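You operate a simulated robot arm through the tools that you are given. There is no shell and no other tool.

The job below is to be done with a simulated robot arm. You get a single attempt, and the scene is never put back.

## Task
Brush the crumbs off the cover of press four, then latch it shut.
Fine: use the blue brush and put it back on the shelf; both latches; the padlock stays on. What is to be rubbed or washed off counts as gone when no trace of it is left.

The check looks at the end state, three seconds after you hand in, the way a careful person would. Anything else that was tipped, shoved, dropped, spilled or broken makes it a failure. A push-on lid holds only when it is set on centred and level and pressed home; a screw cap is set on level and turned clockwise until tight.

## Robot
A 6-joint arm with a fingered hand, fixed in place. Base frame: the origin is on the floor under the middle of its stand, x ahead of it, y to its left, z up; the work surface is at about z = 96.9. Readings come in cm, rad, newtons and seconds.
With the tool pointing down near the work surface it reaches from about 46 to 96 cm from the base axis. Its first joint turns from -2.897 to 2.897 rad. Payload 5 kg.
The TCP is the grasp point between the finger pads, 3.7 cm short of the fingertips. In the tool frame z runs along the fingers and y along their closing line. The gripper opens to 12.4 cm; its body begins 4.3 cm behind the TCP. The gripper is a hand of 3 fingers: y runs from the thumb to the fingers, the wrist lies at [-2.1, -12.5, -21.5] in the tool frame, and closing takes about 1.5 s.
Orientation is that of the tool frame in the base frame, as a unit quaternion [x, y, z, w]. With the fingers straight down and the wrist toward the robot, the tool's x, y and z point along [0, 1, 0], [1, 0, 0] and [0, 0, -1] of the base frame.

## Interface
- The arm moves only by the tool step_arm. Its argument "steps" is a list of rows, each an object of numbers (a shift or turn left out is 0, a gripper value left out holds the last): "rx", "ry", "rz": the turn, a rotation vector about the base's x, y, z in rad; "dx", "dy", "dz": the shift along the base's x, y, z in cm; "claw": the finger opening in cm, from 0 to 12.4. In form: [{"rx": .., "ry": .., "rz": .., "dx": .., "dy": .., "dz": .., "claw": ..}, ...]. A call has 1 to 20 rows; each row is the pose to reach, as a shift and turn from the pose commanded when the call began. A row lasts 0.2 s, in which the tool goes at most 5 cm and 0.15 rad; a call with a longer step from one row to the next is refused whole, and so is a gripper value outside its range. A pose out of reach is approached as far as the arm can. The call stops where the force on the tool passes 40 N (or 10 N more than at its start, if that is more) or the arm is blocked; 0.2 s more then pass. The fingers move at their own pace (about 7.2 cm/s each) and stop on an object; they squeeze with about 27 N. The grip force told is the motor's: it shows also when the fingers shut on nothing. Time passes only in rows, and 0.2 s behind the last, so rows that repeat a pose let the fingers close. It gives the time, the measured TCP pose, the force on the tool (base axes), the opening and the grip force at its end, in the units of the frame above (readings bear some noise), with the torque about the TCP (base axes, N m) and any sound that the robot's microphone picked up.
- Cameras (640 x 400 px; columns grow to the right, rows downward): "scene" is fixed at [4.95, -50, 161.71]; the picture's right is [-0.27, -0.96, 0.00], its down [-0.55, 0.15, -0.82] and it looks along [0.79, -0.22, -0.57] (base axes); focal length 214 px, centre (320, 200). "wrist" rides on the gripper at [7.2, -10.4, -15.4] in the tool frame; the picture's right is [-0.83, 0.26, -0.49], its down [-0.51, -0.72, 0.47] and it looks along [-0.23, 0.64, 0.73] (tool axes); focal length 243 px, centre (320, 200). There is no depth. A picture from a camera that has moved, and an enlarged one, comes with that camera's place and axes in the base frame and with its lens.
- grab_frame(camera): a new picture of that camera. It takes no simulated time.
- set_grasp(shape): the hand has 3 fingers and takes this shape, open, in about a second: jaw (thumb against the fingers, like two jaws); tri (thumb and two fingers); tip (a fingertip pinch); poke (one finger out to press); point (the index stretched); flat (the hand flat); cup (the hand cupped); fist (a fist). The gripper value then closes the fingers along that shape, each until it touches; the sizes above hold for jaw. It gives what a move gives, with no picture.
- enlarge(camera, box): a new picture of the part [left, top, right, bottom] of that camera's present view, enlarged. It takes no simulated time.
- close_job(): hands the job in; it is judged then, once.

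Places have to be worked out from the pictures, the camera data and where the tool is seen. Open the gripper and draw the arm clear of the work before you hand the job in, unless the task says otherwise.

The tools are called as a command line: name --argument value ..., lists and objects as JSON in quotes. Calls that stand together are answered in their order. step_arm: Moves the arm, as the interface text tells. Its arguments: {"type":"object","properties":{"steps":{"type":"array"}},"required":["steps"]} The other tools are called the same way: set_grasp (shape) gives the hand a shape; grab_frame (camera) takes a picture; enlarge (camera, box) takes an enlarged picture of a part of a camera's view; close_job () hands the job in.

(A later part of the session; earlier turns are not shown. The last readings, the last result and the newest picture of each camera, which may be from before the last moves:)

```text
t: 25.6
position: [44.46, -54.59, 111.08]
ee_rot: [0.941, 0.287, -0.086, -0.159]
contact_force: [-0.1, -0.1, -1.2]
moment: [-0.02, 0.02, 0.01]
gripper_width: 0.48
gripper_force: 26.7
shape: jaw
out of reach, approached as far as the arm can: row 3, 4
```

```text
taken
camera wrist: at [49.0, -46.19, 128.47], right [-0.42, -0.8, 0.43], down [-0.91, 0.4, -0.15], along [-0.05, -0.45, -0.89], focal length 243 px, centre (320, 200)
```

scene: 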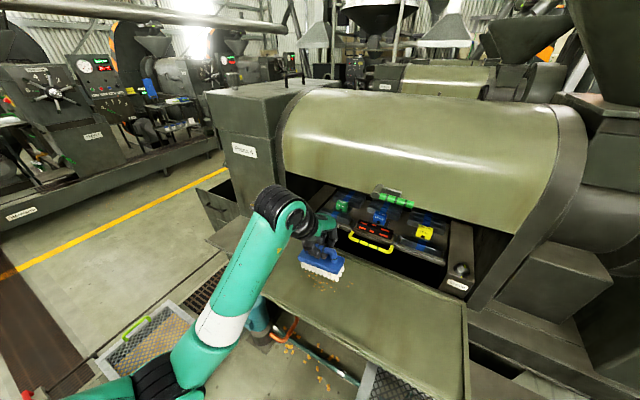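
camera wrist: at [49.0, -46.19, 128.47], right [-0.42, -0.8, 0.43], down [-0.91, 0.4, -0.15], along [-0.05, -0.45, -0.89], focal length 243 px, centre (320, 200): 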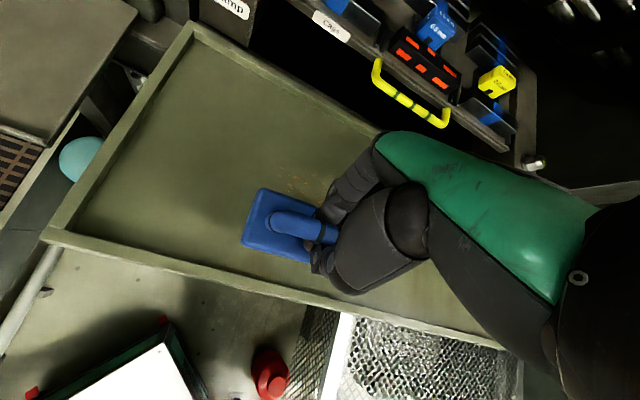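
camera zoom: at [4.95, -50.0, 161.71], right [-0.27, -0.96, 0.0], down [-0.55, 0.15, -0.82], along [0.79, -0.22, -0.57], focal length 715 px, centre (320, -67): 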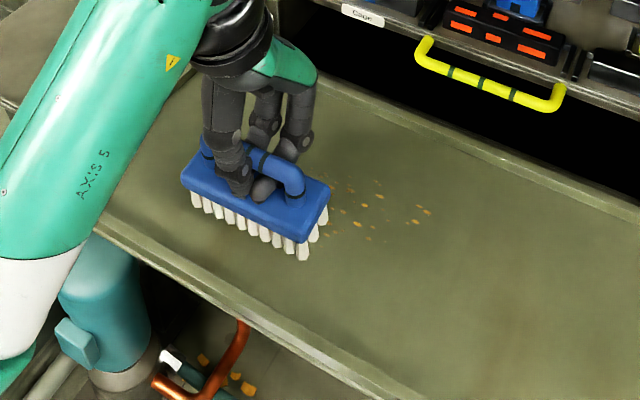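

The lean brought the brush almost flat again, and contact should self-align it. From now on I'll keep pressing light and stroke along the handle direction (press b-axis) so there is no rolling torque. Moving to the left start of the rear strip.

step_arm --steps '[{"dx": 3, "dy": -1.3, "dz": 0}, {"dx": 6, "dy": -2.6, "dz": 0}, {"dx": 9, "dy": -3.9, "dz": 0}, {"dx": 10.3, "dy": -4.45, "dz": -1.5}, {"dx": 10.3, "dy": -4.45, "dz": -3}, {"dx": 10.3, "dy": -4.45, "dz": -4}, {"dx": 10.3, "dy": -4.45, "dz": -4}]'

enlarge --camera "scene" --box '[260, 200, 400, 300]'

```text
t: 27.2
position: [54.85, -59.12, 107.08]
ee_rot: [0.941, 0.287, -0.086, -0.159]
contact_force: [0.2, -0.6, -1.3]
moment: [0.0, 0.02, -0.02]
gripper_width: 0.48
gripper_force: 27.2
shape: jaw
```

```text
4.00 times, centred on (330, 250) of scene
camera zoom: at [4.95, -50.0, 161.71], right [-0.27, -0.96, 0.0], down [-0.55, 0.15, -0.82], along [0.79, -0.22, -0.57], focal length 858 px, centre (280, 0)
```

zoom: 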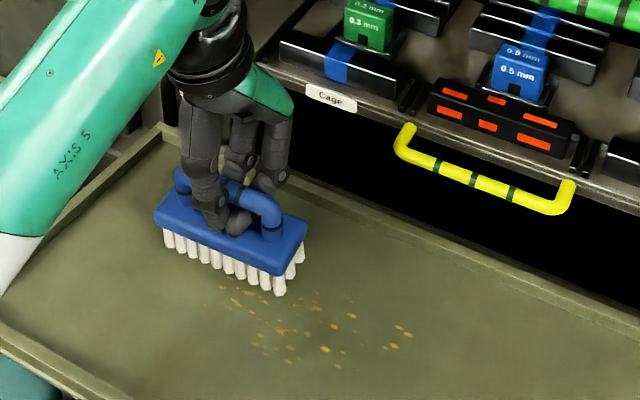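

The crumb pattern looks largely unchanged or perhaps just thinner. I'll enlarge more to compare with the earlier picture.

enlarge --camera "scene" --box '[300, 255, 380, 305]'

grab_frame --camera "wrist"

```text
8.00 times, centred on (340, 280) of scene
camera zoom: at [4.95, -50.0, 161.71], right [-0.27, -0.96, 0.0], down [-0.55, 0.15, -0.82], along [0.79, -0.22, -0.57], focal length 1716 px, centre (160, -440)
```

zoom: 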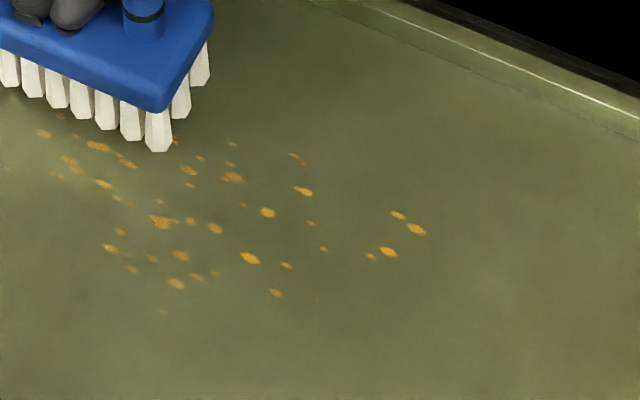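

```text
taken
camera wrist: at [59.31, -50.57, 124.44], right [-0.42, -0.8, 0.43], down [-0.91, 0.4, -0.15], along [-0.05, -0.45, -0.89], focal length 243 px, centre (320, 200)
```

wrist: 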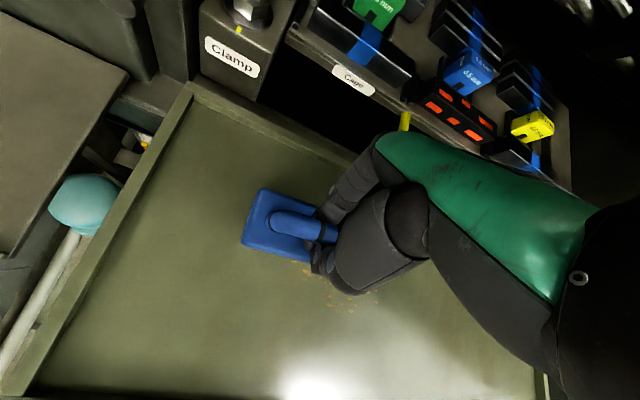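

The patch is getting thinner where brushed (left side faded, right side bright), so wiping is cumulative and needs repeated strokes. I'll lower to light contact here.

step_arm --steps '[{"dz": -0.5}, {"dz": -1.0}, {"dz": -1.2}, {"dz": -1.2}]'

```text
t: 28.2
position: [54.91, -59.01, 105.74]
ee_rot: [0.941, 0.287, -0.086, -0.159]
contact_force: [-0.5, 0.3, -0.1]
moment: [0.02, 0.0, -0.01]
gripper_width: 0.51
gripper_force: 27.1
shape: jaw
```

Just about at contact (z≈105.8). I'll lower 0.3 cm more in small steps.

step_arm --steps '[{"dz": -0.15}, {"dz": -0.3}, {"dz": -0.3}]'

```text
t: 29.0
position: [54.86, -59.1, 105.79]
ee_rot: [0.941, 0.288, -0.086, -0.158]
contact_force: [2.1, -1.6, 11.9]
moment: [0.1, -0.18, -0.03]
gripper_width: 0.52
gripper_force: 27.2
shape: jaw
```

Contact at ~13 N. I'll ease by 0.1 cm and stroke along the press toward the right (−0.707, −0.707) for 19 cm.

step_arm --steps '[{"dz": 0.1}, {"dx": -1.0, "dy": -1.0, "dz": 0.1}, {"dx": -2.2, "dy": -2.2, "dz": 0.1}, {"dx": -3.4, "dy": -3.4, "dz": 0.1}, {"dx": -4.6, "dy": -4.6, "dz": 0.1}, {"dx": -5.8, "dy": -5.8, "dz": 0.1}, {"dx": -7.0, "dy": -7.0, "dz": 0.1}, {"dx": -8.2, "dy": -8.2, "dz": 0.1}, {"dx": -9.4, "dy": -9.4, "dz": 0.1}, {"dx": -10.6, "dy": -10.6, "dz": 0.1}, {"dx": -11.8, "dy": -11.8, "dz": 0.1}, {"dx": -13, "dy": -13, "dz": 0.1}, {"dx": -14, "dy": -14, "dz": 0.1}]'

enlarge --camera "scene" --box '[270, 220, 430, 320]'

enlarge --camera "wrist" --box '[160, 150, 420, 340]'

```text
t: 31.8
position: [40.85, -73.2, 105.66]
ee_rot: [0.941, 0.286, -0.087, -0.159]
contact_force: [0.5, -0.7, 4.8]
moment: [0.12, -0.05, -0.02]
gripper_width: 0.5
gripper_force: 26.6
shape: jaw
```

```text
4.00 times, centred on (350, 270) of scene
camera zoom: at [4.95, -50.0, 161.71], right [-0.27, -0.96, 0.0], down [-0.55, 0.15, -0.82], along [0.79, -0.22, -0.57], focal length 858 px, centre (200, -80)
```

zoom: 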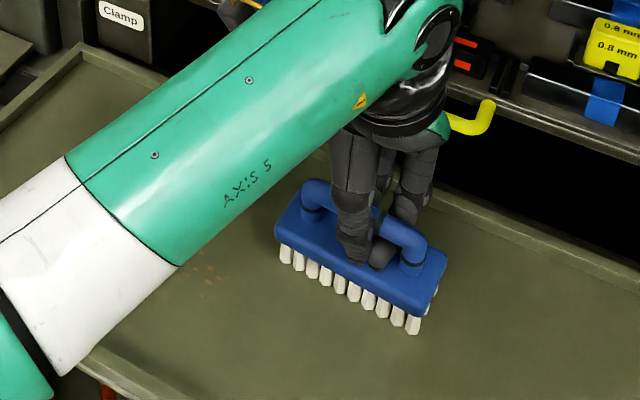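

```text
2.11 times, centred on (290, 245) of wrist
camera zoom: at [45.28, -64.71, 123.04], right [-0.42, -0.8, 0.43], down [-0.9, 0.4, -0.15], along [-0.05, -0.45, -0.89], focal length 511 px, centre (383, 105)
```

zoom: 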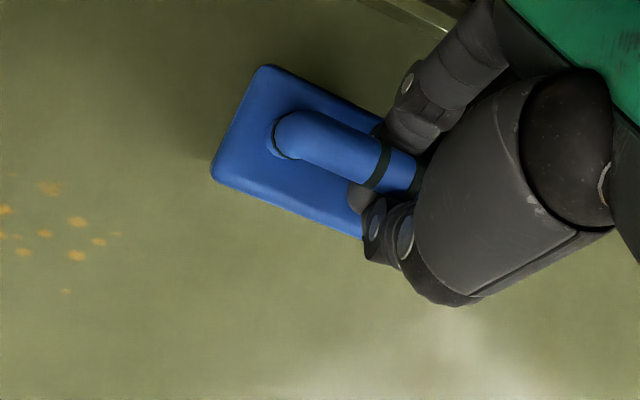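

The rear strip looks clean and the brush stays flat at ~6 N. I'll hop 4.6 cm toward the front and stroke back leftward.

step_arm --steps '[{"dz": 1.2}, {"dx": -1.6, "dy": 1.6, "dz": 1.5}, {"dx": -3.25, "dy": 3.25, "dz": 1.2}, {"dx": -3.25, "dy": 3.25, "dz": 0.7}, {"dx": -3.25, "dy": 3.25, "dz": 0.4}, {"dx": -3.25, "dy": 3.25, "dz": 0.3}, {"dx": -3.25, "dy": 3.25, "dz": 0.3}]'

```text
t: 33.4
position: [37.56, -69.85, 106.11]
ee_rot: [0.941, 0.288, -0.086, -0.158]
contact_force: [1.0, -0.7, 13.7]
moment: [0.16, -0.11, -0.05]
gripper_width: 0.5
gripper_force: 27.0
shape: jaw
```

Contact about 15 N here; I'll ease up 0.12 cm and stroke leftward 20 cm along the press.

step_arm --steps '[{"dz": 0.12}, {"dx": 1.0, "dy": 1.0, "dz": 0.12}, {"dx": 2.2, "dy": 2.2, "dz": 0.12}, {"dx": 3.4, "dy": 3.4, "dz": 0.12}, {"dx": 4.6, "dy": 4.6, "dz": 0.12}, {"dx": 5.8, "dy": 5.8, "dz": 0.12}, {"dx": 7.0, "dy": 7.0, "dz": 0.12}, {"dx": 8.2, "dy": 8.2, "dz": 0.12}, {"dx": 9.4, "dy": 9.4, "dz": 0.12}, {"dx": 10.6, "dy": 10.6, "dz": 0.12}, {"dx": 11.8, "dy": 11.8, "dz": 0.12}, {"dx": 13, "dy": 13, "dz": 0.12}, {"dx": 14, "dy": 14, "dz": 0.12}, {"dx": 15, "dy": 15, "dz": 0.12}]'

enlarge --camera "scene" --box '[270, 220, 430, 320]'

enlarge --camera "wrist" --box '[160, 150, 480, 400]'

```text
t: 36.4
position: [52.57, -54.89, 105.94]
ee_rot: [0.941, 0.286, -0.086, -0.159]
contact_force: [0.3, -0.5, 1.3]
moment: [0.04, -0.01, 0.0]
gripper_width: 0.46
gripper_force: 26.9
shape: jaw
```

```text
4.00 times, centred on (350, 270) of scene
camera zoom: at [4.95, -50.0, 161.71], right [-0.27, -0.96, 0.0], down [-0.55, 0.15, -0.82], along [0.79, -0.22, -0.57], focal length 858 px, centre (200, -80)
```

zoom: 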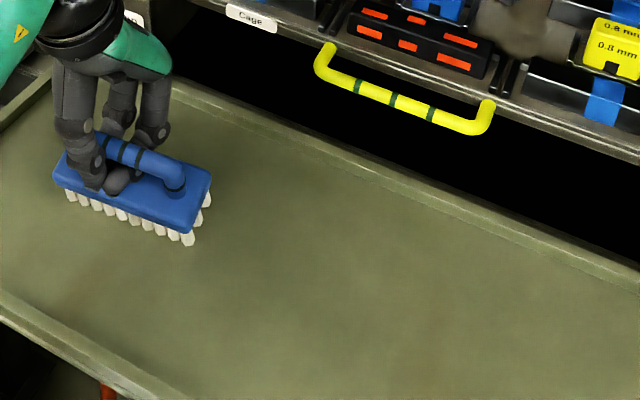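

```text
1.60 times, centred on (320, 275) of wrist
camera zoom: at [57.09, -46.42, 123.41], right [-0.42, -0.8, 0.43], down [-0.91, 0.4, -0.15], along [-0.05, -0.45, -0.89], focal length 388 px, centre (320, 80)
```

zoom: 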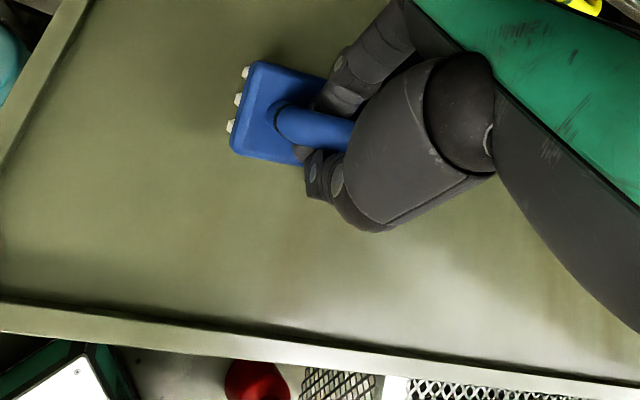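

The patch appears to be clean. I'll lift the brush off and enlarge strongly to look for faint traces.

step_arm --steps '[{"dz": 1.5}, {"dz": 4.5}, {"dx": 3, "dy": 3, "dz": 6}, {"dx": 6, "dy": 6, "dz": 6}, {"dx": 6, "dy": 6, "dz": 6}]'

enlarge --camera "scene" --box '[280, 245, 400, 320]'

enlarge --camera "scene" --box '[295, 255, 355, 295]'

enlarge --camera "scene" --box '[340, 255, 400, 295]'

grab_frame --camera "wrist"

```text
t: 37.6
position: [58.47, -48.78, 112.04]
ee_rot: [0.941, 0.287, -0.085, -0.159]
contact_force: [-1.0, 0.8, -1.1]
moment: [0.01, 0.0, -0.03]
gripper_width: 0.45
gripper_force: 27.1
shape: jaw
```

```text
5.33 times, centred on (340, 282) of scene
camera zoom: at [4.95, -50.0, 161.71], right [-0.27, -0.96, 0.0], down [-0.55, 0.15, -0.82], along [0.79, -0.22, -0.57], focal length 1144 px, centre (213, -240)
```

zoom: 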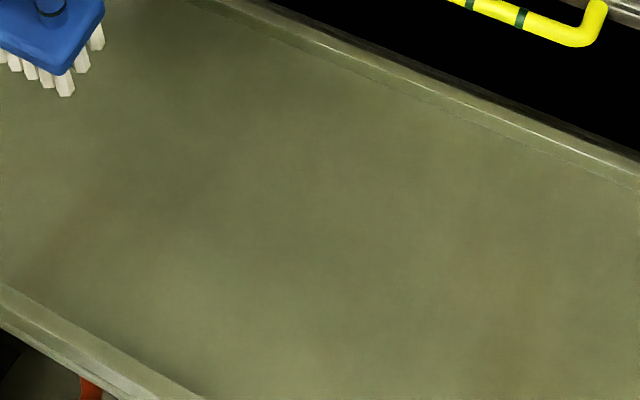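

```text
10.00 times, centred on (325, 275) of scene
camera zoom: at [4.95, -50.0, 161.71], right [-0.27, -0.96, 0.0], down [-0.55, 0.15, -0.82], along [0.79, -0.22, -0.57], focal length 2145 px, centre (270, -550)
```

zoom: 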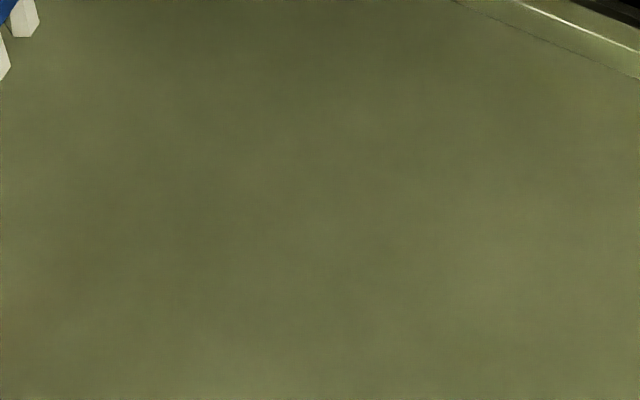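

```text
10.00 times, centred on (370, 275) of scene
camera zoom: at [4.95, -50.0, 161.71], right [-0.27, -0.96, 0.0], down [-0.55, 0.15, -0.82], along [0.79, -0.22, -0.57], focal length 2145 px, centre (-180, -550)
```

zoom: 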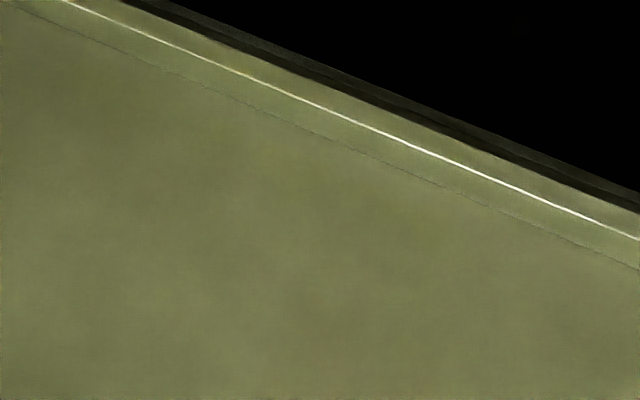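

```text
taken
camera wrist: at [63.07, -40.3, 129.38], right [-0.42, -0.8, 0.43], down [-0.91, 0.4, -0.15], along [-0.05, -0.45, -0.89], focal length 243 px, centre (320, 200)
```

wrist: 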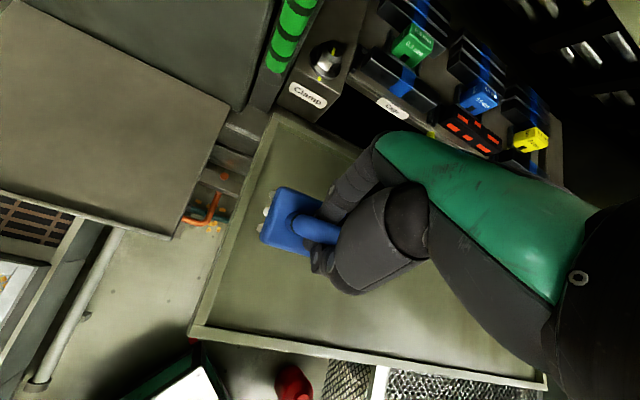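

The flap looks clean under 10x enlargement. I'll also check the rest of the flap and its rims for any displaced crumbs.

enlarge --camera "scene" --box '[320, 270, 480, 400]'

enlarge --camera "scene" --box '[230, 220, 330, 300]'

enlarge --camera "wrist" --box '[180, 200, 560, 400]'

```text
3.08 times, centred on (400, 335) of scene
camera zoom: at [4.95, -50.0, 161.71], right [-0.27, -0.96, 0.0], down [-0.55, 0.15, -0.82], along [0.79, -0.22, -0.57], focal length 660 px, centre (74, -215)
```

zoom: 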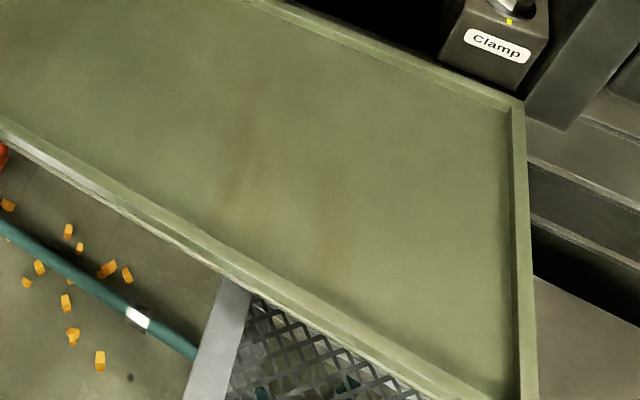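

```text
5.00 times, centred on (280, 260) of scene
camera zoom: at [4.95, -50.0, 161.71], right [-0.27, -0.96, 0.0], down [-0.55, 0.15, -0.82], along [0.79, -0.22, -0.57], focal length 1072 px, centre (520, -100)
```

zoom: 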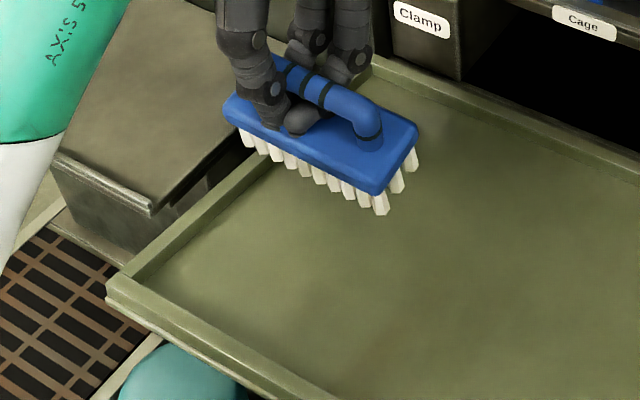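

```text
1.68 times, centred on (370, 300) of wrist
camera zoom: at [63.07, -40.3, 129.38], right [-0.42, -0.8, 0.43], down [-0.91, 0.4, -0.15], along [-0.05, -0.45, -0.89], focal length 409 px, centre (236, 32)
```

zoom: 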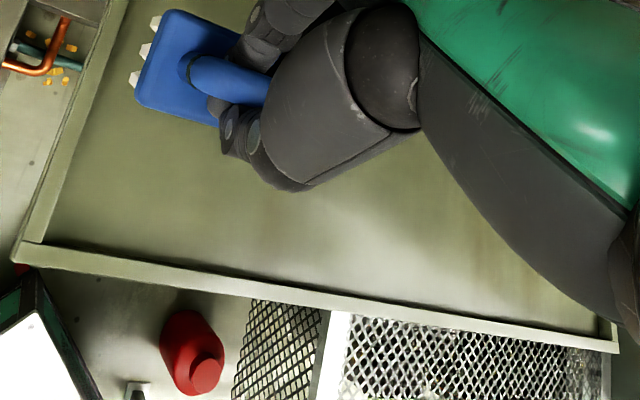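

The whole flap looks clean. Now I'll carry the brush back over the shelf (in front of the post and latch), levelling the brush by taking 0.08 rad of lean out.

step_arm --steps '[{"dx": 2, "dy": 2, "dz": 1.5}, {"dx": 4.5, "dy": 4.5, "dz": 2}, {"dx": 7.5, "dy": 7.5, "dz": 2}, {"dx": 10.5, "dy": 10.5, "dz": 2, "rx": -0.02, "ry": -0.02}, {"dx": 13.5, "dy": 13.5, "dz": 2, "rx": -0.04, "ry": -0.04}, {"dx": 16, "dy": 16, "dz": 1, "rx": -0.057, "ry": -0.057}, {"dx": 17.4, "dy": 17.4, "dz": 0, "rx": -0.057, "ry": -0.057}, {"dx": 18.7, "dy": 16.1, "dz": -1.5, "rx": -0.057, "ry": -0.057}, {"dx": 19.9, "dy": 14.95, "dz": -3.5, "rx": -0.057, "ry": -0.057}, {"dx": 19.9, "dy": 14.95, "dz": -3.5, "rx": -0.057, "ry": -0.057}]'

enlarge --camera "scene" --box '[180, 160, 300, 260]'

grab_frame --camera "wrist"

```text
t: 39.8
position: [78.37, -34.08, 108.44]
ee_rot: [0.947, 0.289, -0.067, -0.124]
contact_force: [0.0, 0.7, -1.3]
moment: [0.03, -0.01, 0.02]
gripper_width: 0.46
gripper_force: 26.6
shape: jaw
```

```text
4.00 times, centred on (240, 210) of scene
camera zoom: at [4.95, -50.0, 161.71], right [-0.27, -0.96, 0.0], down [-0.55, 0.15, -0.82], along [0.79, -0.22, -0.57], focal length 858 px, centre (640, 160)
```

zoom: 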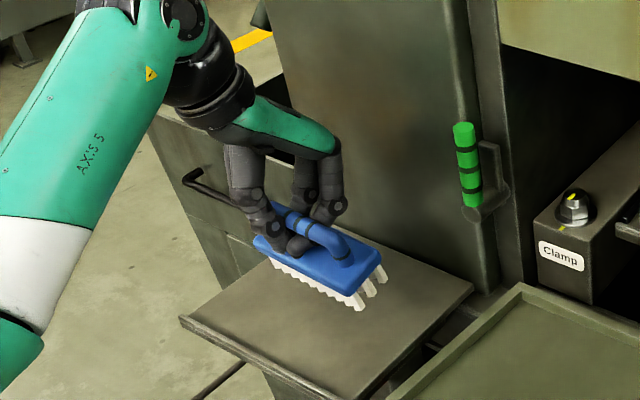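

```text
taken
camera wrist: at [81.97, -24.55, 125.59], right [-0.45, -0.77, 0.45], down [-0.89, 0.39, -0.23], along [0.0, -0.5, -0.87], focal length 243 px, centre (320, 200)
```

wrist: 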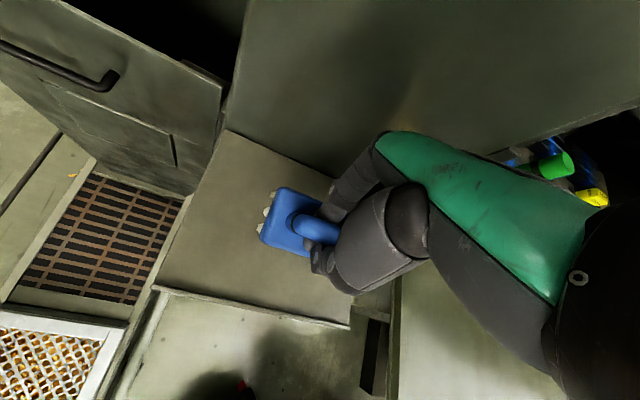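

The brush is level lengthwise with a slight residual roll. I'll lean the hand back 0.08 rad and lower toward the shelf.

step_arm --steps '[{"dz": -1, "rx": 0.03, "ry": 0.03}, {"dz": -2, "rx": 0.06, "ry": 0.06}, {"dz": -2.8, "rx": 0.06, "ry": 0.06}, {"dz": -3.2, "rx": 0.06, "ry": 0.06}, {"dz": -3.2, "rx": 0.06, "ry": 0.06}]'

enlarge --camera "scene" --box '[200, 190, 290, 260]'

```text
t: 41.0
position: [78.6, -33.88, 105.38]
ee_rot: [0.94, 0.287, -0.086, -0.161]
contact_force: [0.6, 0.5, -1.2]
moment: [-0.02, 0.04, -0.01]
gripper_width: 0.47
gripper_force: 27.2
shape: jaw
```

```text
5.71 times, centred on (245, 225) of scene
camera zoom: at [4.95, -50.0, 161.71], right [-0.27, -0.96, 0.0], down [-0.55, 0.15, -0.82], along [0.79, -0.22, -0.57], focal length 1226 px, centre (749, 57)
```

zoom: 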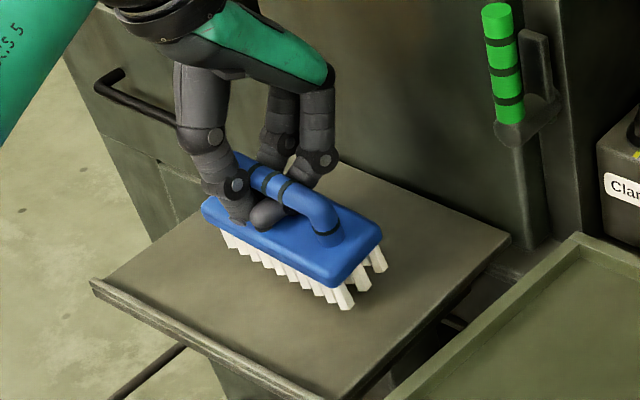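

The brush looks nearly flat just above the shelf. I'll lower gently to contact.

step_arm --steps '[{"dz": -0.2}, {"dz": -0.4}, {"dz": -0.6}, {"dz": -0.6}]'

```text
t: 42.0
position: [78.51, -33.75, 104.82]
ee_rot: [0.941, 0.286, -0.087, -0.16]
contact_force: [-0.5, 0.0, -1.8]
moment: [0.0, -0.01, 0.03]
gripper_width: 0.47
gripper_force: 27.1
shape: jaw
```

No contact yet at z≈104.7; lowering a bit more.

step_arm --steps '[{"dz": -0.2}, {"dz": -0.4}, {"dz": -0.4}]'

```text
t: 42.8
position: [78.42, -33.81, 104.4]
ee_rot: [0.941, 0.286, -0.086, -0.16]
contact_force: [0.1, 1.3, 0.4]
moment: [0.0, -0.01, -0.03]
gripper_width: 0.47
gripper_force: 26.8
shape: jaw
```

Contact is beginning (force moved from -1.5 to about +0.4 N). A further 0.2 cm will seat the bristles flat.

step_arm --steps '[{"dz": -0.1}, {"dz": -0.2}, {"dz": -0.2}]'

enlarge --camera "scene" --box '[200, 190, 290, 260]'

```text
t: 43.6
position: [78.42, -33.91, 104.16]
ee_rot: [0.94, 0.286, -0.087, -0.162]
contact_force: [0.2, 0.9, -0.5]
moment: [0.01, 0.07, 0.0]
gripper_width: 0.48
gripper_force: 26.8
shape: jaw
```

```text
5.71 times, centred on (245, 225) of scene
camera zoom: at [4.95, -50.0, 161.71], right [-0.27, -0.96, 0.0], down [-0.55, 0.15, -0.82], along [0.79, -0.22, -0.57], focal length 1226 px, centre (749, 57)
```

zoom: 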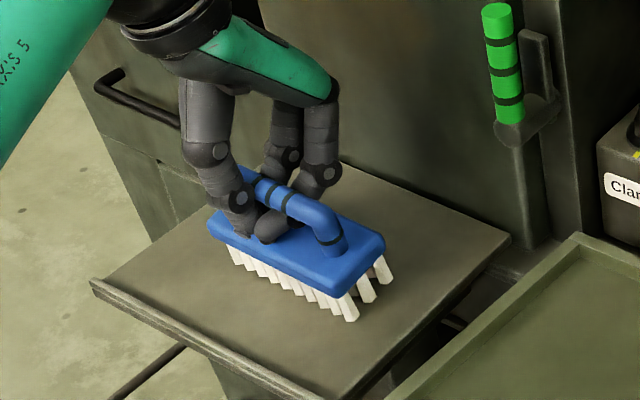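

Still ambiguous (noise ~1 N). I'll go down another 0.2–0.3 cm and watch the force.

step_arm --steps '[{"dz": -0.1}, {"dz": -0.25}, {"dz": -0.25}]'

```text
t: 44.4
position: [78.39, -33.92, 103.91]
ee_rot: [0.941, 0.286, -0.086, -0.161]
contact_force: [0.6, 0.8, -1.0]
moment: [0.01, 0.05, 0.01]
gripper_width: 0.44
gripper_force: 26.9
shape: jaw
```

No load yet — the hand probably lifted the brush slightly when it closed originally. Continuing down.

step_arm --steps '[{"dz": -0.15}, {"dz": -0.3}, {"dz": -0.45}, {"dz": -0.45}]'

enlarge --camera "scene" --box '[200, 190, 290, 260]'

```text
t: 45.4
position: [78.45, -33.95, 103.58]
ee_rot: [0.941, 0.287, -0.085, -0.16]
contact_force: [0.2, -1.0, 15.1]
moment: [0.16, -0.1, -0.02]
gripper_width: 0.52
gripper_force: 27.1
shape: jaw
```

```text
5.71 times, centred on (245, 225) of scene
camera zoom: at [4.95, -50.0, 161.71], right [-0.27, -0.96, 0.0], down [-0.55, 0.15, -0.82], along [0.79, -0.22, -0.57], focal length 1226 px, centre (749, 57)
```

zoom: 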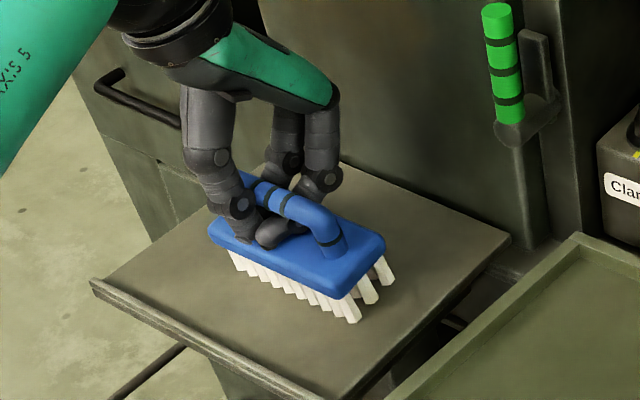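

Firm contact (16 N), and the brush sits flat on the shelf. I'll ease off 0.2 cm and open the fingers gradually.

step_arm --steps '[{"dz": 0.2}, {"dz": 0.25, "claw": 1.5}, {"dz": 0.25, "claw": 2.5}, {"dz": 0.25, "claw": 3.5}, {"dz": 0.25, "claw": 5}, {"dz": 0.25, "claw": 6}, {"dz": 0.25, "claw": 6.5}]'

enlarge --camera "scene" --box '[200, 190, 290, 260]'

enlarge --camera "wrist" --box '[200, 150, 440, 310]'

```text
t: 47.0
position: [78.44, -33.94, 104.11]
ee_rot: [0.941, 0.287, -0.085, -0.159]
contact_force: [-2.5, 5.3, 34.5]
moment: [-0.17, 0.04, 0.02]
gripper_width: 5.6
gripper_force: 0.1
shape: jaw
```

```text
5.71 times, centred on (245, 225) of scene
camera zoom: at [4.95, -50.0, 161.71], right [-0.27, -0.96, 0.0], down [-0.55, 0.15, -0.82], along [0.79, -0.22, -0.57], focal length 1226 px, centre (749, 57)
```

zoom: 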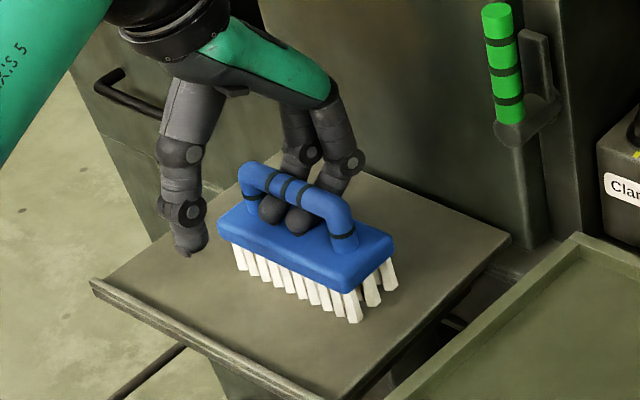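

```text
2.50 times, centred on (320, 230) of wrist
camera zoom: at [82.92, -25.39, 121.51], right [-0.42, -0.8, 0.43], down [-0.9, 0.4, -0.16], along [-0.04, -0.45, -0.89], focal length 606 px, centre (320, 125)
```

zoom: 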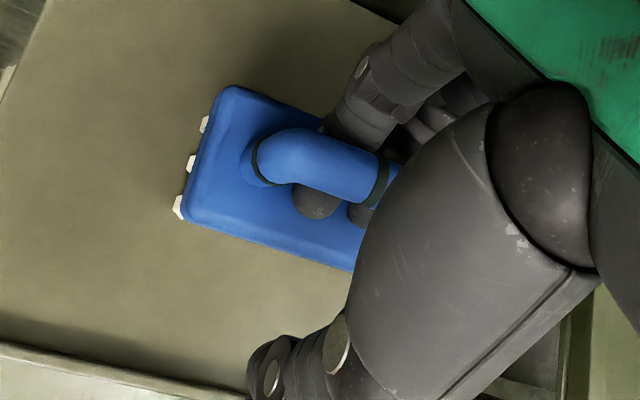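

The fingertips passed through under the handle from behind and now press on the brush body (34 N). I'll relieve by rising slightly, taking out the lean and sliding the hand inward so the tips withdraw from under the handle.

step_arm --steps '[{"dz": 0.2, "rx": -0.02, "ry": -0.02}, {"dz": 0.3, "dx": 0.3, "dy": -0.3, "rx": -0.05, "ry": -0.05}, {"dz": 0.3, "dx": 0.7, "dy": -0.7, "rx": -0.09, "ry": -0.09}, {"dz": 0.3, "dx": 1.0, "dy": -1.0, "rx": -0.12, "ry": -0.12}]'

enlarge --camera "scene" --box '[200, 190, 290, 260]'

enlarge --camera "wrist" --box '[200, 150, 440, 310]'

```text
t: 48.0
position: [79.3, -34.85, 104.33]
ee_rot: [0.952, 0.291, -0.046, -0.085]
contact_force: [-2.8, 1.9, 26.9]
moment: [-0.29, -0.33, 0.01]
gripper_width: 5.89
gripper_force: 0.0
shape: jaw
```

```text
5.71 times, centred on (245, 225) of scene
camera zoom: at [4.95, -50.0, 161.71], right [-0.27, -0.96, 0.0], down [-0.55, 0.15, -0.82], along [0.79, -0.22, -0.57], focal length 1226 px, centre (749, 57)
```

zoom: 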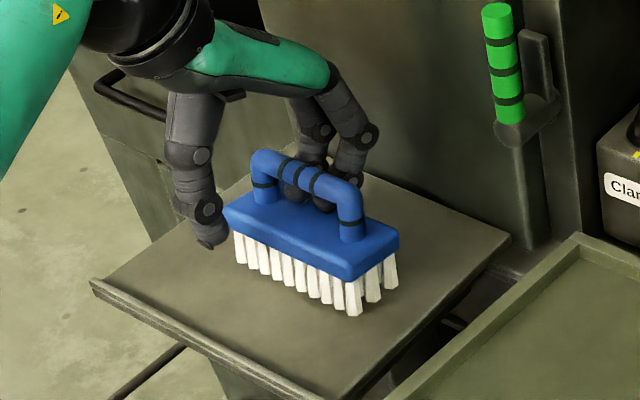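

```text
2.50 times, centred on (320, 230) of wrist
camera zoom: at [81.8, -24.33, 120.98], right [-0.48, -0.75, 0.47], down [-0.88, 0.37, -0.31], along [0.06, -0.55, -0.83], focal length 606 px, centre (320, 125)
```

zoom: 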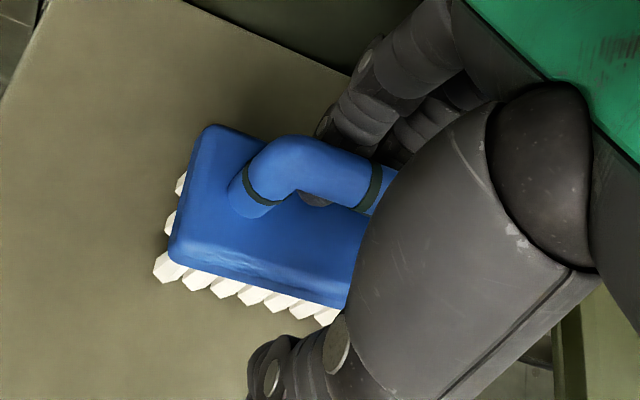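

The tips are mostly out from under the handle, still pressing on the body. I'll rise 0.5 cm and slide another centimetre inward.

step_arm --steps '[{"dz": 0.3, "dx": 0.2, "dy": -0.2}, {"dz": 0.5, "dx": 0.5, "dy": -0.5}, {"dz": 0.6, "dx": 0.9, "dy": -0.9, "rx": -0.02, "ry": -0.02}, {"dz": 0.6, "dx": 0.9, "dy": -0.9, "rx": -0.02, "ry": -0.02}]'

enlarge --camera "scene" --box '[200, 190, 290, 260]'

enlarge --camera "wrist" --box '[200, 150, 440, 310]'

```text
t: 49.0
position: [80.3, -35.78, 104.48]
ee_rot: [0.953, 0.29, -0.042, -0.076]
contact_force: [0.3, 0.0, 0.3]
moment: [-0.01, 0.0, 0.02]
gripper_width: 6.46
gripper_force: 0.1
shape: jaw
```

```text
5.71 times, centred on (245, 225) of scene
camera zoom: at [4.95, -50.0, 161.71], right [-0.27, -0.96, 0.0], down [-0.55, 0.15, -0.82], along [0.79, -0.22, -0.57], focal length 1226 px, centre (749, 57)
```

zoom: 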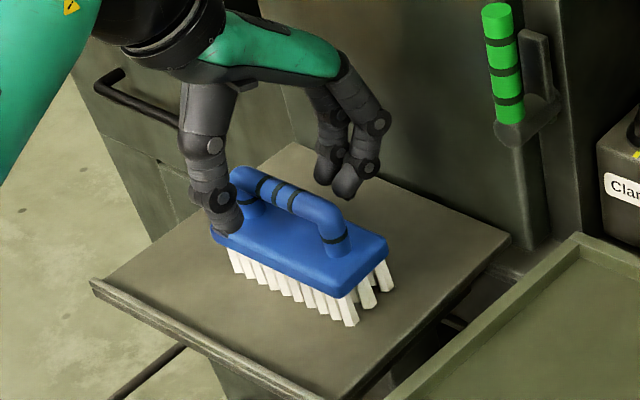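

```text
2.50 times, centred on (320, 230) of wrist
camera zoom: at [82.48, -24.96, 121.0], right [-0.48, -0.74, 0.47], down [-0.87, 0.36, -0.32], along [0.07, -0.57, -0.82], focal length 606 px, centre (320, 125)
```

zoom: 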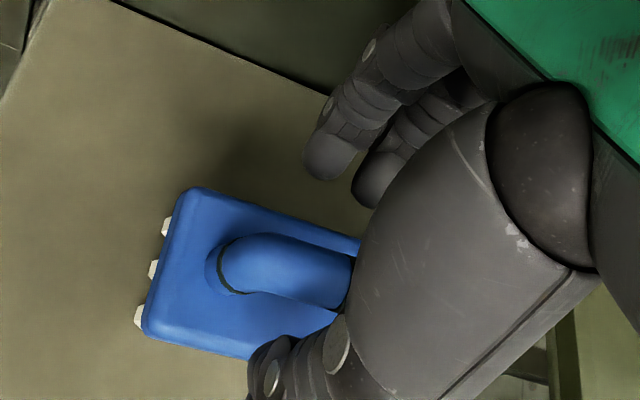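

All contact is gone and the brush sits flat on the shelf. I'll centre the open fingers around the handle by 1 cm and rise straight up.

step_arm --steps '[{"dx": -0.6, "dy": 0.6, "dz": 0.3}, {"dx": -0.6, "dy": 0.6, "dz": 1.5}, {"dx": -0.6, "dy": 0.6, "dz": 4}, {"dx": -0.6, "dy": 0.6, "dz": 8}, {"dx": -2, "dy": 2, "dz": 12}, {"dx": -4, "dy": 4, "dz": 15}, {"dx": -4, "dy": 4, "dz": 15}]'

enlarge --camera "scene" --box '[190, 180, 300, 260]'

grab_frame --camera "wrist"

```text
t: 50.6
position: [76.26, -31.73, 119.39]
ee_rot: [0.953, 0.29, -0.041, -0.074]
contact_force: [0.5, 0.1, -0.5]
moment: [0.01, -0.06, -0.01]
gripper_width: 6.43
gripper_force: 0.1
shape: jaw
```

```text
5.00 times, centred on (245, 220) of scene
camera zoom: at [4.95, -50.0, 161.71], right [-0.27, -0.96, 0.0], down [-0.55, 0.15, -0.82], along [0.79, -0.22, -0.57], focal length 1072 px, centre (695, 100)
```

zoom: 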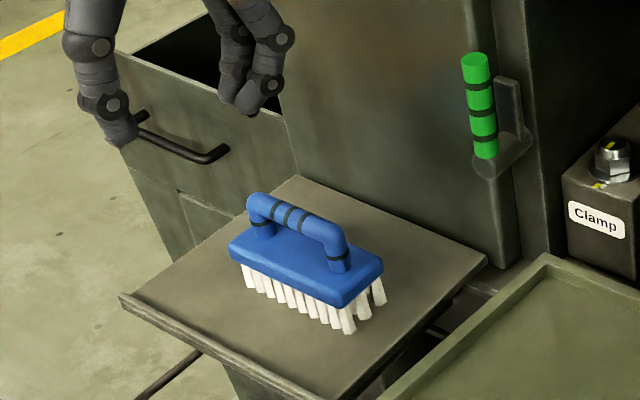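

```text
taken
camera wrist: at [78.52, -20.86, 135.93], right [-0.48, -0.74, 0.47], down [-0.87, 0.36, -0.33], along [0.07, -0.57, -0.82], focal length 243 px, centre (320, 200)
```

wrist: 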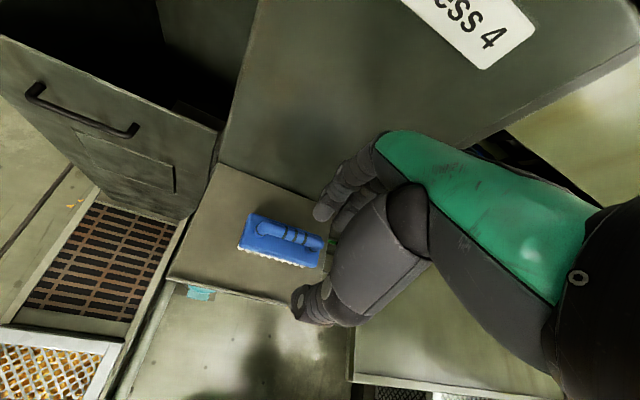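

The brush is back on the shelf and flat. Next I'll look closely at the latches and cover: I move to the space in front of the flap with the hand leaning so the camera looks at the hood and post.

step_arm --steps '[{"dx": -3.6, "dy": -1.6, "dz": 1, "rx": -0.05, "ry": -0.043, "rz": 0.019}, {"dx": -7.2, "dy": -3.1, "dz": 2, "rx": -0.104, "ry": -0.086, "rz": 0.038}, {"dx": -10.8, "dy": -4.7, "dz": 3, "rx": -0.156, "ry": -0.129, "rz": 0.057}, {"dx": -14.4, "dy": -6.3, "dz": 4, "rx": -0.208, "ry": -0.172, "rz": 0.076}, {"dx": -18, "dy": -7.85, "dz": 4, "rx": -0.26, "ry": -0.215, "rz": 0.095}, {"dx": -21.6, "dy": -9.4, "dz": 4, "rx": -0.311, "ry": -0.257, "rz": 0.114}, {"dx": -25.2, "dy": -11, "dz": 4, "rx": -0.363, "ry": -0.3, "rz": 0.133}, {"dx": -28.8, "dy": -12.5, "dz": 4, "rx": -0.415, "ry": -0.343, "rz": 0.152}, {"dx": -32.4, "dy": -14.1, "dz": 4, "rx": -0.467, "ry": -0.386, "rz": 0.171}, {"dx": -36, "dy": -15.7, "dz": 4, "rx": -0.519, "ry": -0.429, "rz": 0.19}, {"dx": -36, "dy": -15.7, "dz": 4, "rx": -0.519, "ry": -0.429, "rz": 0.19}]'

grab_frame --camera "wrist"

grab_frame --camera "scene"

```text
t: 53.0
position: [40.2, -47.48, 123.74]
ee_rot: [0.895, 0.367, 0.081, 0.239]
contact_force: [-0.2, 0.4, 0.2]
moment: [-0.01, -0.01, 0.01]
gripper_width: 6.47
gripper_force: 0.1
shape: jaw
```

```text
taken
camera wrist: at [34.06, -30.34, 131.77], right [-0.59, -0.56, 0.58], down [-0.66, -0.08, -0.75], along [0.47, -0.82, -0.32], focal length 243 px, centre (320, 200)
```

wrist: 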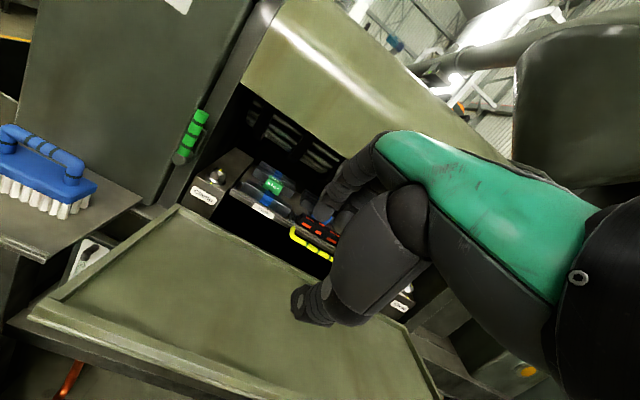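

```text
taken
```

scene: 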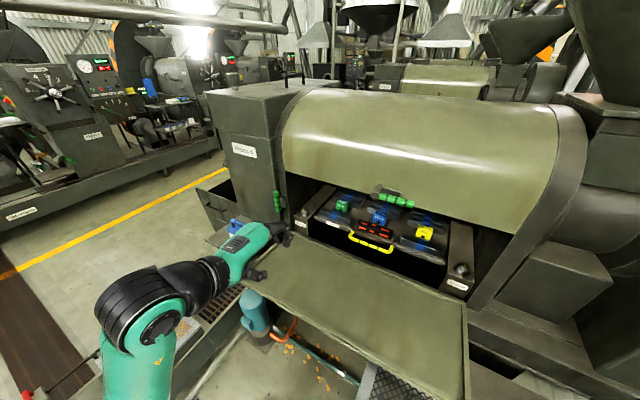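

Very informative view. I'll enlarge the left latch, the object between shelf and flap (possibly the padlock), and the flap edge.

enlarge --camera "wrist" --box '[40, 200, 200, 330]'

enlarge --camera "wrist" --box '[150, 90, 260, 220]'

enlarge --camera "wrist" --box '[0, 200, 440, 400]'

enlarge --camera "wrist" --box '[240, 100, 420, 240]'

```text
3.08 times, centred on (120, 265) of wrist
camera zoom: at [34.06, -30.34, 131.77], right [-0.59, -0.56, 0.58], down [-0.66, -0.08, -0.75], along [0.47, -0.82, -0.32], focal length 746 px, centre (935, 0)
```

zoom: 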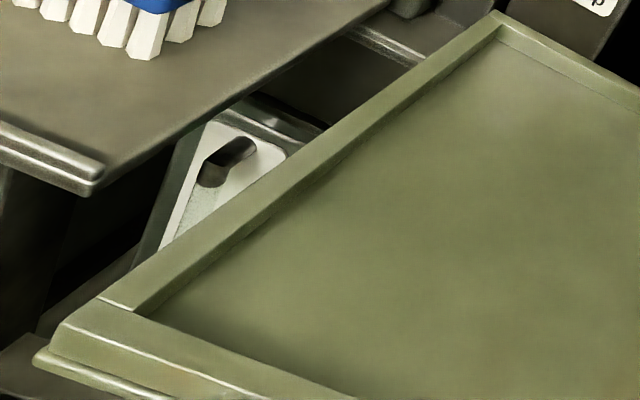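

```text
3.08 times, centred on (205, 155) of wrist
camera zoom: at [34.06, -30.34, 131.77], right [-0.59, -0.56, 0.58], down [-0.66, -0.08, -0.75], along [0.47, -0.82, -0.32], focal length 746 px, centre (674, 338)
```

zoom: 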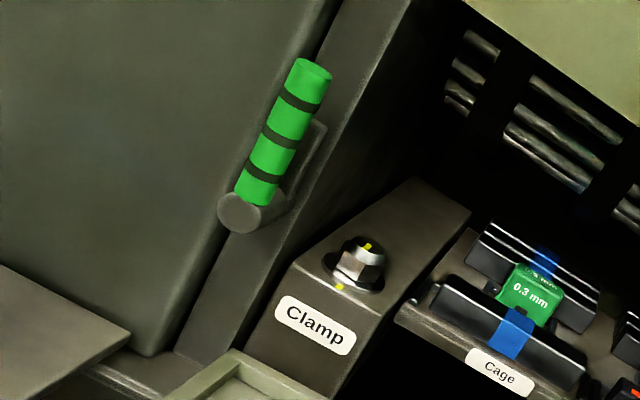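

```text
1.45 times, centred on (220, 300) of wrist
camera zoom: at [34.06, -30.34, 131.77], right [-0.59, -0.56, 0.58], down [-0.66, -0.08, -0.75], along [0.47, -0.82, -0.32], focal length 353 px, centre (466, 54)
```

zoom: 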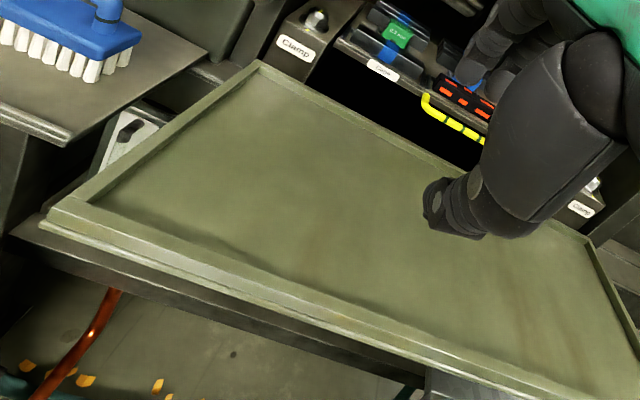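

```text
2.86 times, centred on (330, 170) of wrist
camera zoom: at [34.06, -30.34, 131.77], right [-0.59, -0.56, 0.58], down [-0.66, -0.08, -0.75], along [0.47, -0.82, -0.32], focal length 693 px, centre (291, 286)
```

zoom: 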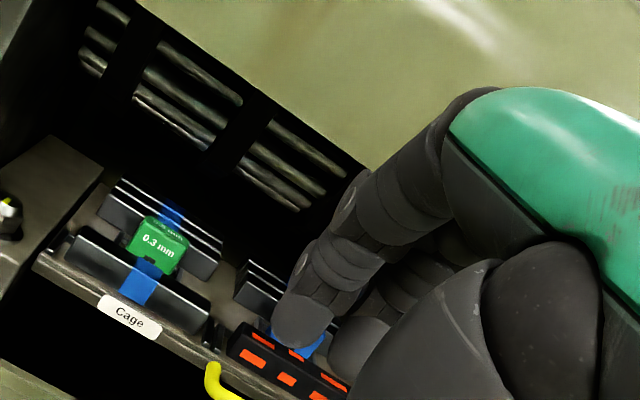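

The flap surface shows no crumbs; left latch pivot is at about a=90.3, b=-16.8, z=107.6 with its handle pointing up. I'll change to the "poke" shape here in free space to see how the finger sits for lifting the flap and turning latches.

set_grasp --shape "poke"

grab_frame --camera "wrist"

enlarge --camera "scene" --box '[200, 190, 320, 310]'

```text
t: 53.9
position: [40.17, -47.42, 123.67]
ee_rot: [0.895, 0.368, 0.082, 0.237]
contact_force: [0.1, 0.2, -0.6]
moment: [0.03, 0.0, 0.01]
gripper_width: 0.01
gripper_force: 0.0
shape: poke
```

```text
taken
camera wrist: at [34.1, -30.34, 131.77], right [-0.59, -0.56, 0.58], down [-0.66, -0.08, -0.75], along [0.46, -0.82, -0.32], focal length 243 px, centre (320, 200)
```

wrist: 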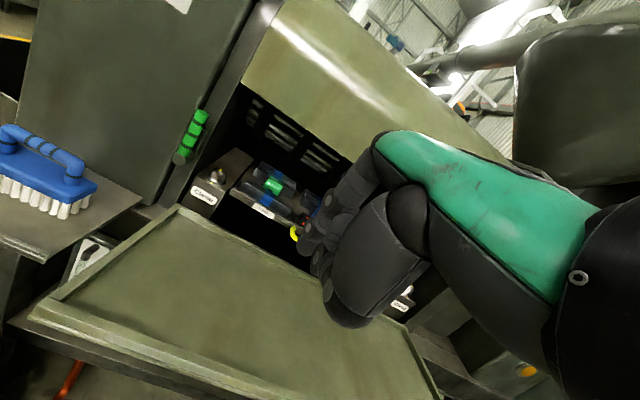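

```text
3.33 times, centred on (260, 250) of scene
camera zoom: at [4.95, -50.0, 161.71], right [-0.27, -0.96, 0.0], down [-0.55, 0.15, -0.82], along [0.79, -0.22, -0.57], focal length 715 px, centre (520, 33)
```

zoom: 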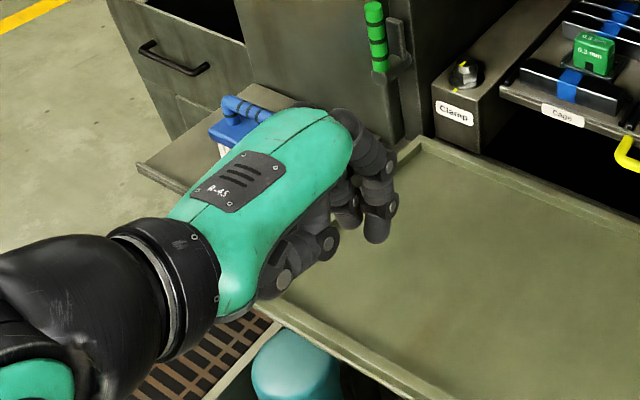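

In "poke" one finger points along tool z only slightly beyond the curled ones. I'll compare with "point" (index stretched).

set_grasp --shape "point"

grab_frame --camera "wrist"

enlarge --camera "scene" --box '[200, 190, 320, 310]'

```text
t: 54.8
position: [40.25, -47.52, 123.69]
ee_rot: [0.896, 0.367, 0.082, 0.237]
contact_force: [0.7, 0.4, 0.5]
moment: [-0.01, 0.01, 0.02]
gripper_width: 0.01
gripper_force: 0.1
shape: point
```

```text
taken
camera wrist: at [34.1, -30.34, 131.77], right [-0.59, -0.56, 0.58], down [-0.66, -0.08, -0.75], along [0.46, -0.82, -0.32], focal length 243 px, centre (320, 200)
```

wrist: 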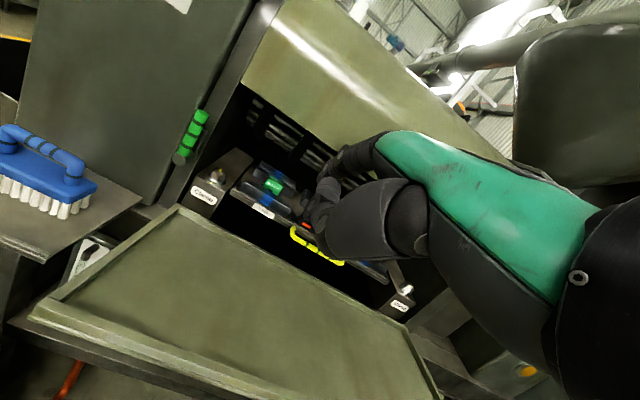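

```text
3.33 times, centred on (260, 250) of scene
camera zoom: at [4.95, -50.0, 161.71], right [-0.27, -0.96, 0.0], down [-0.55, 0.15, -0.82], along [0.79, -0.22, -0.57], focal length 715 px, centre (520, 33)
```

zoom: 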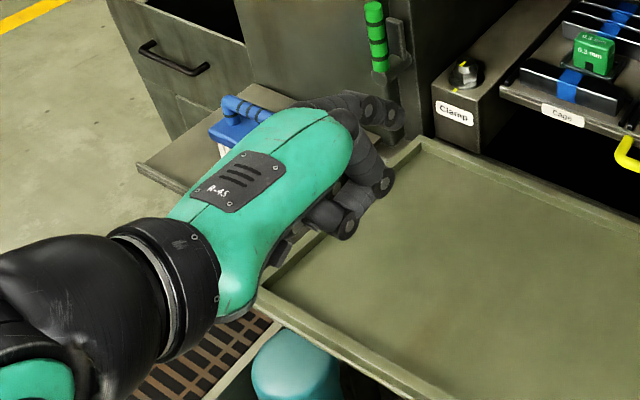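

I'll enlarge both views of the pointing hand to locate the index tip relative to the TCP.

enlarge --camera "wrist" --box '[280, 120, 440, 280]'

enlarge --camera "scene" --box '[250, 200, 320, 270]'

```text
2.50 times, centred on (360, 200) of wrist
camera zoom: at [34.1, -30.34, 131.77], right [-0.59, -0.56, 0.58], down [-0.66, -0.08, -0.75], along [0.46, -0.82, -0.32], focal length 606 px, centre (220, 200)
```

zoom: 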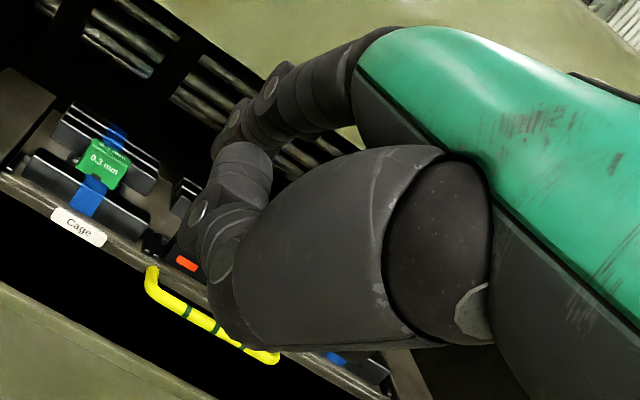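

```text
5.71 times, centred on (285, 235) of scene
camera zoom: at [4.95, -50.0, 161.71], right [-0.27, -0.96, 0.0], down [-0.55, 0.15, -0.82], along [0.79, -0.22, -0.57], focal length 1226 px, centre (520, 0)
```

zoom: 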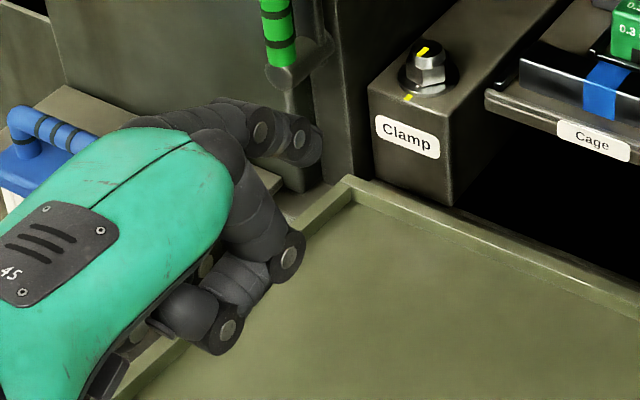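

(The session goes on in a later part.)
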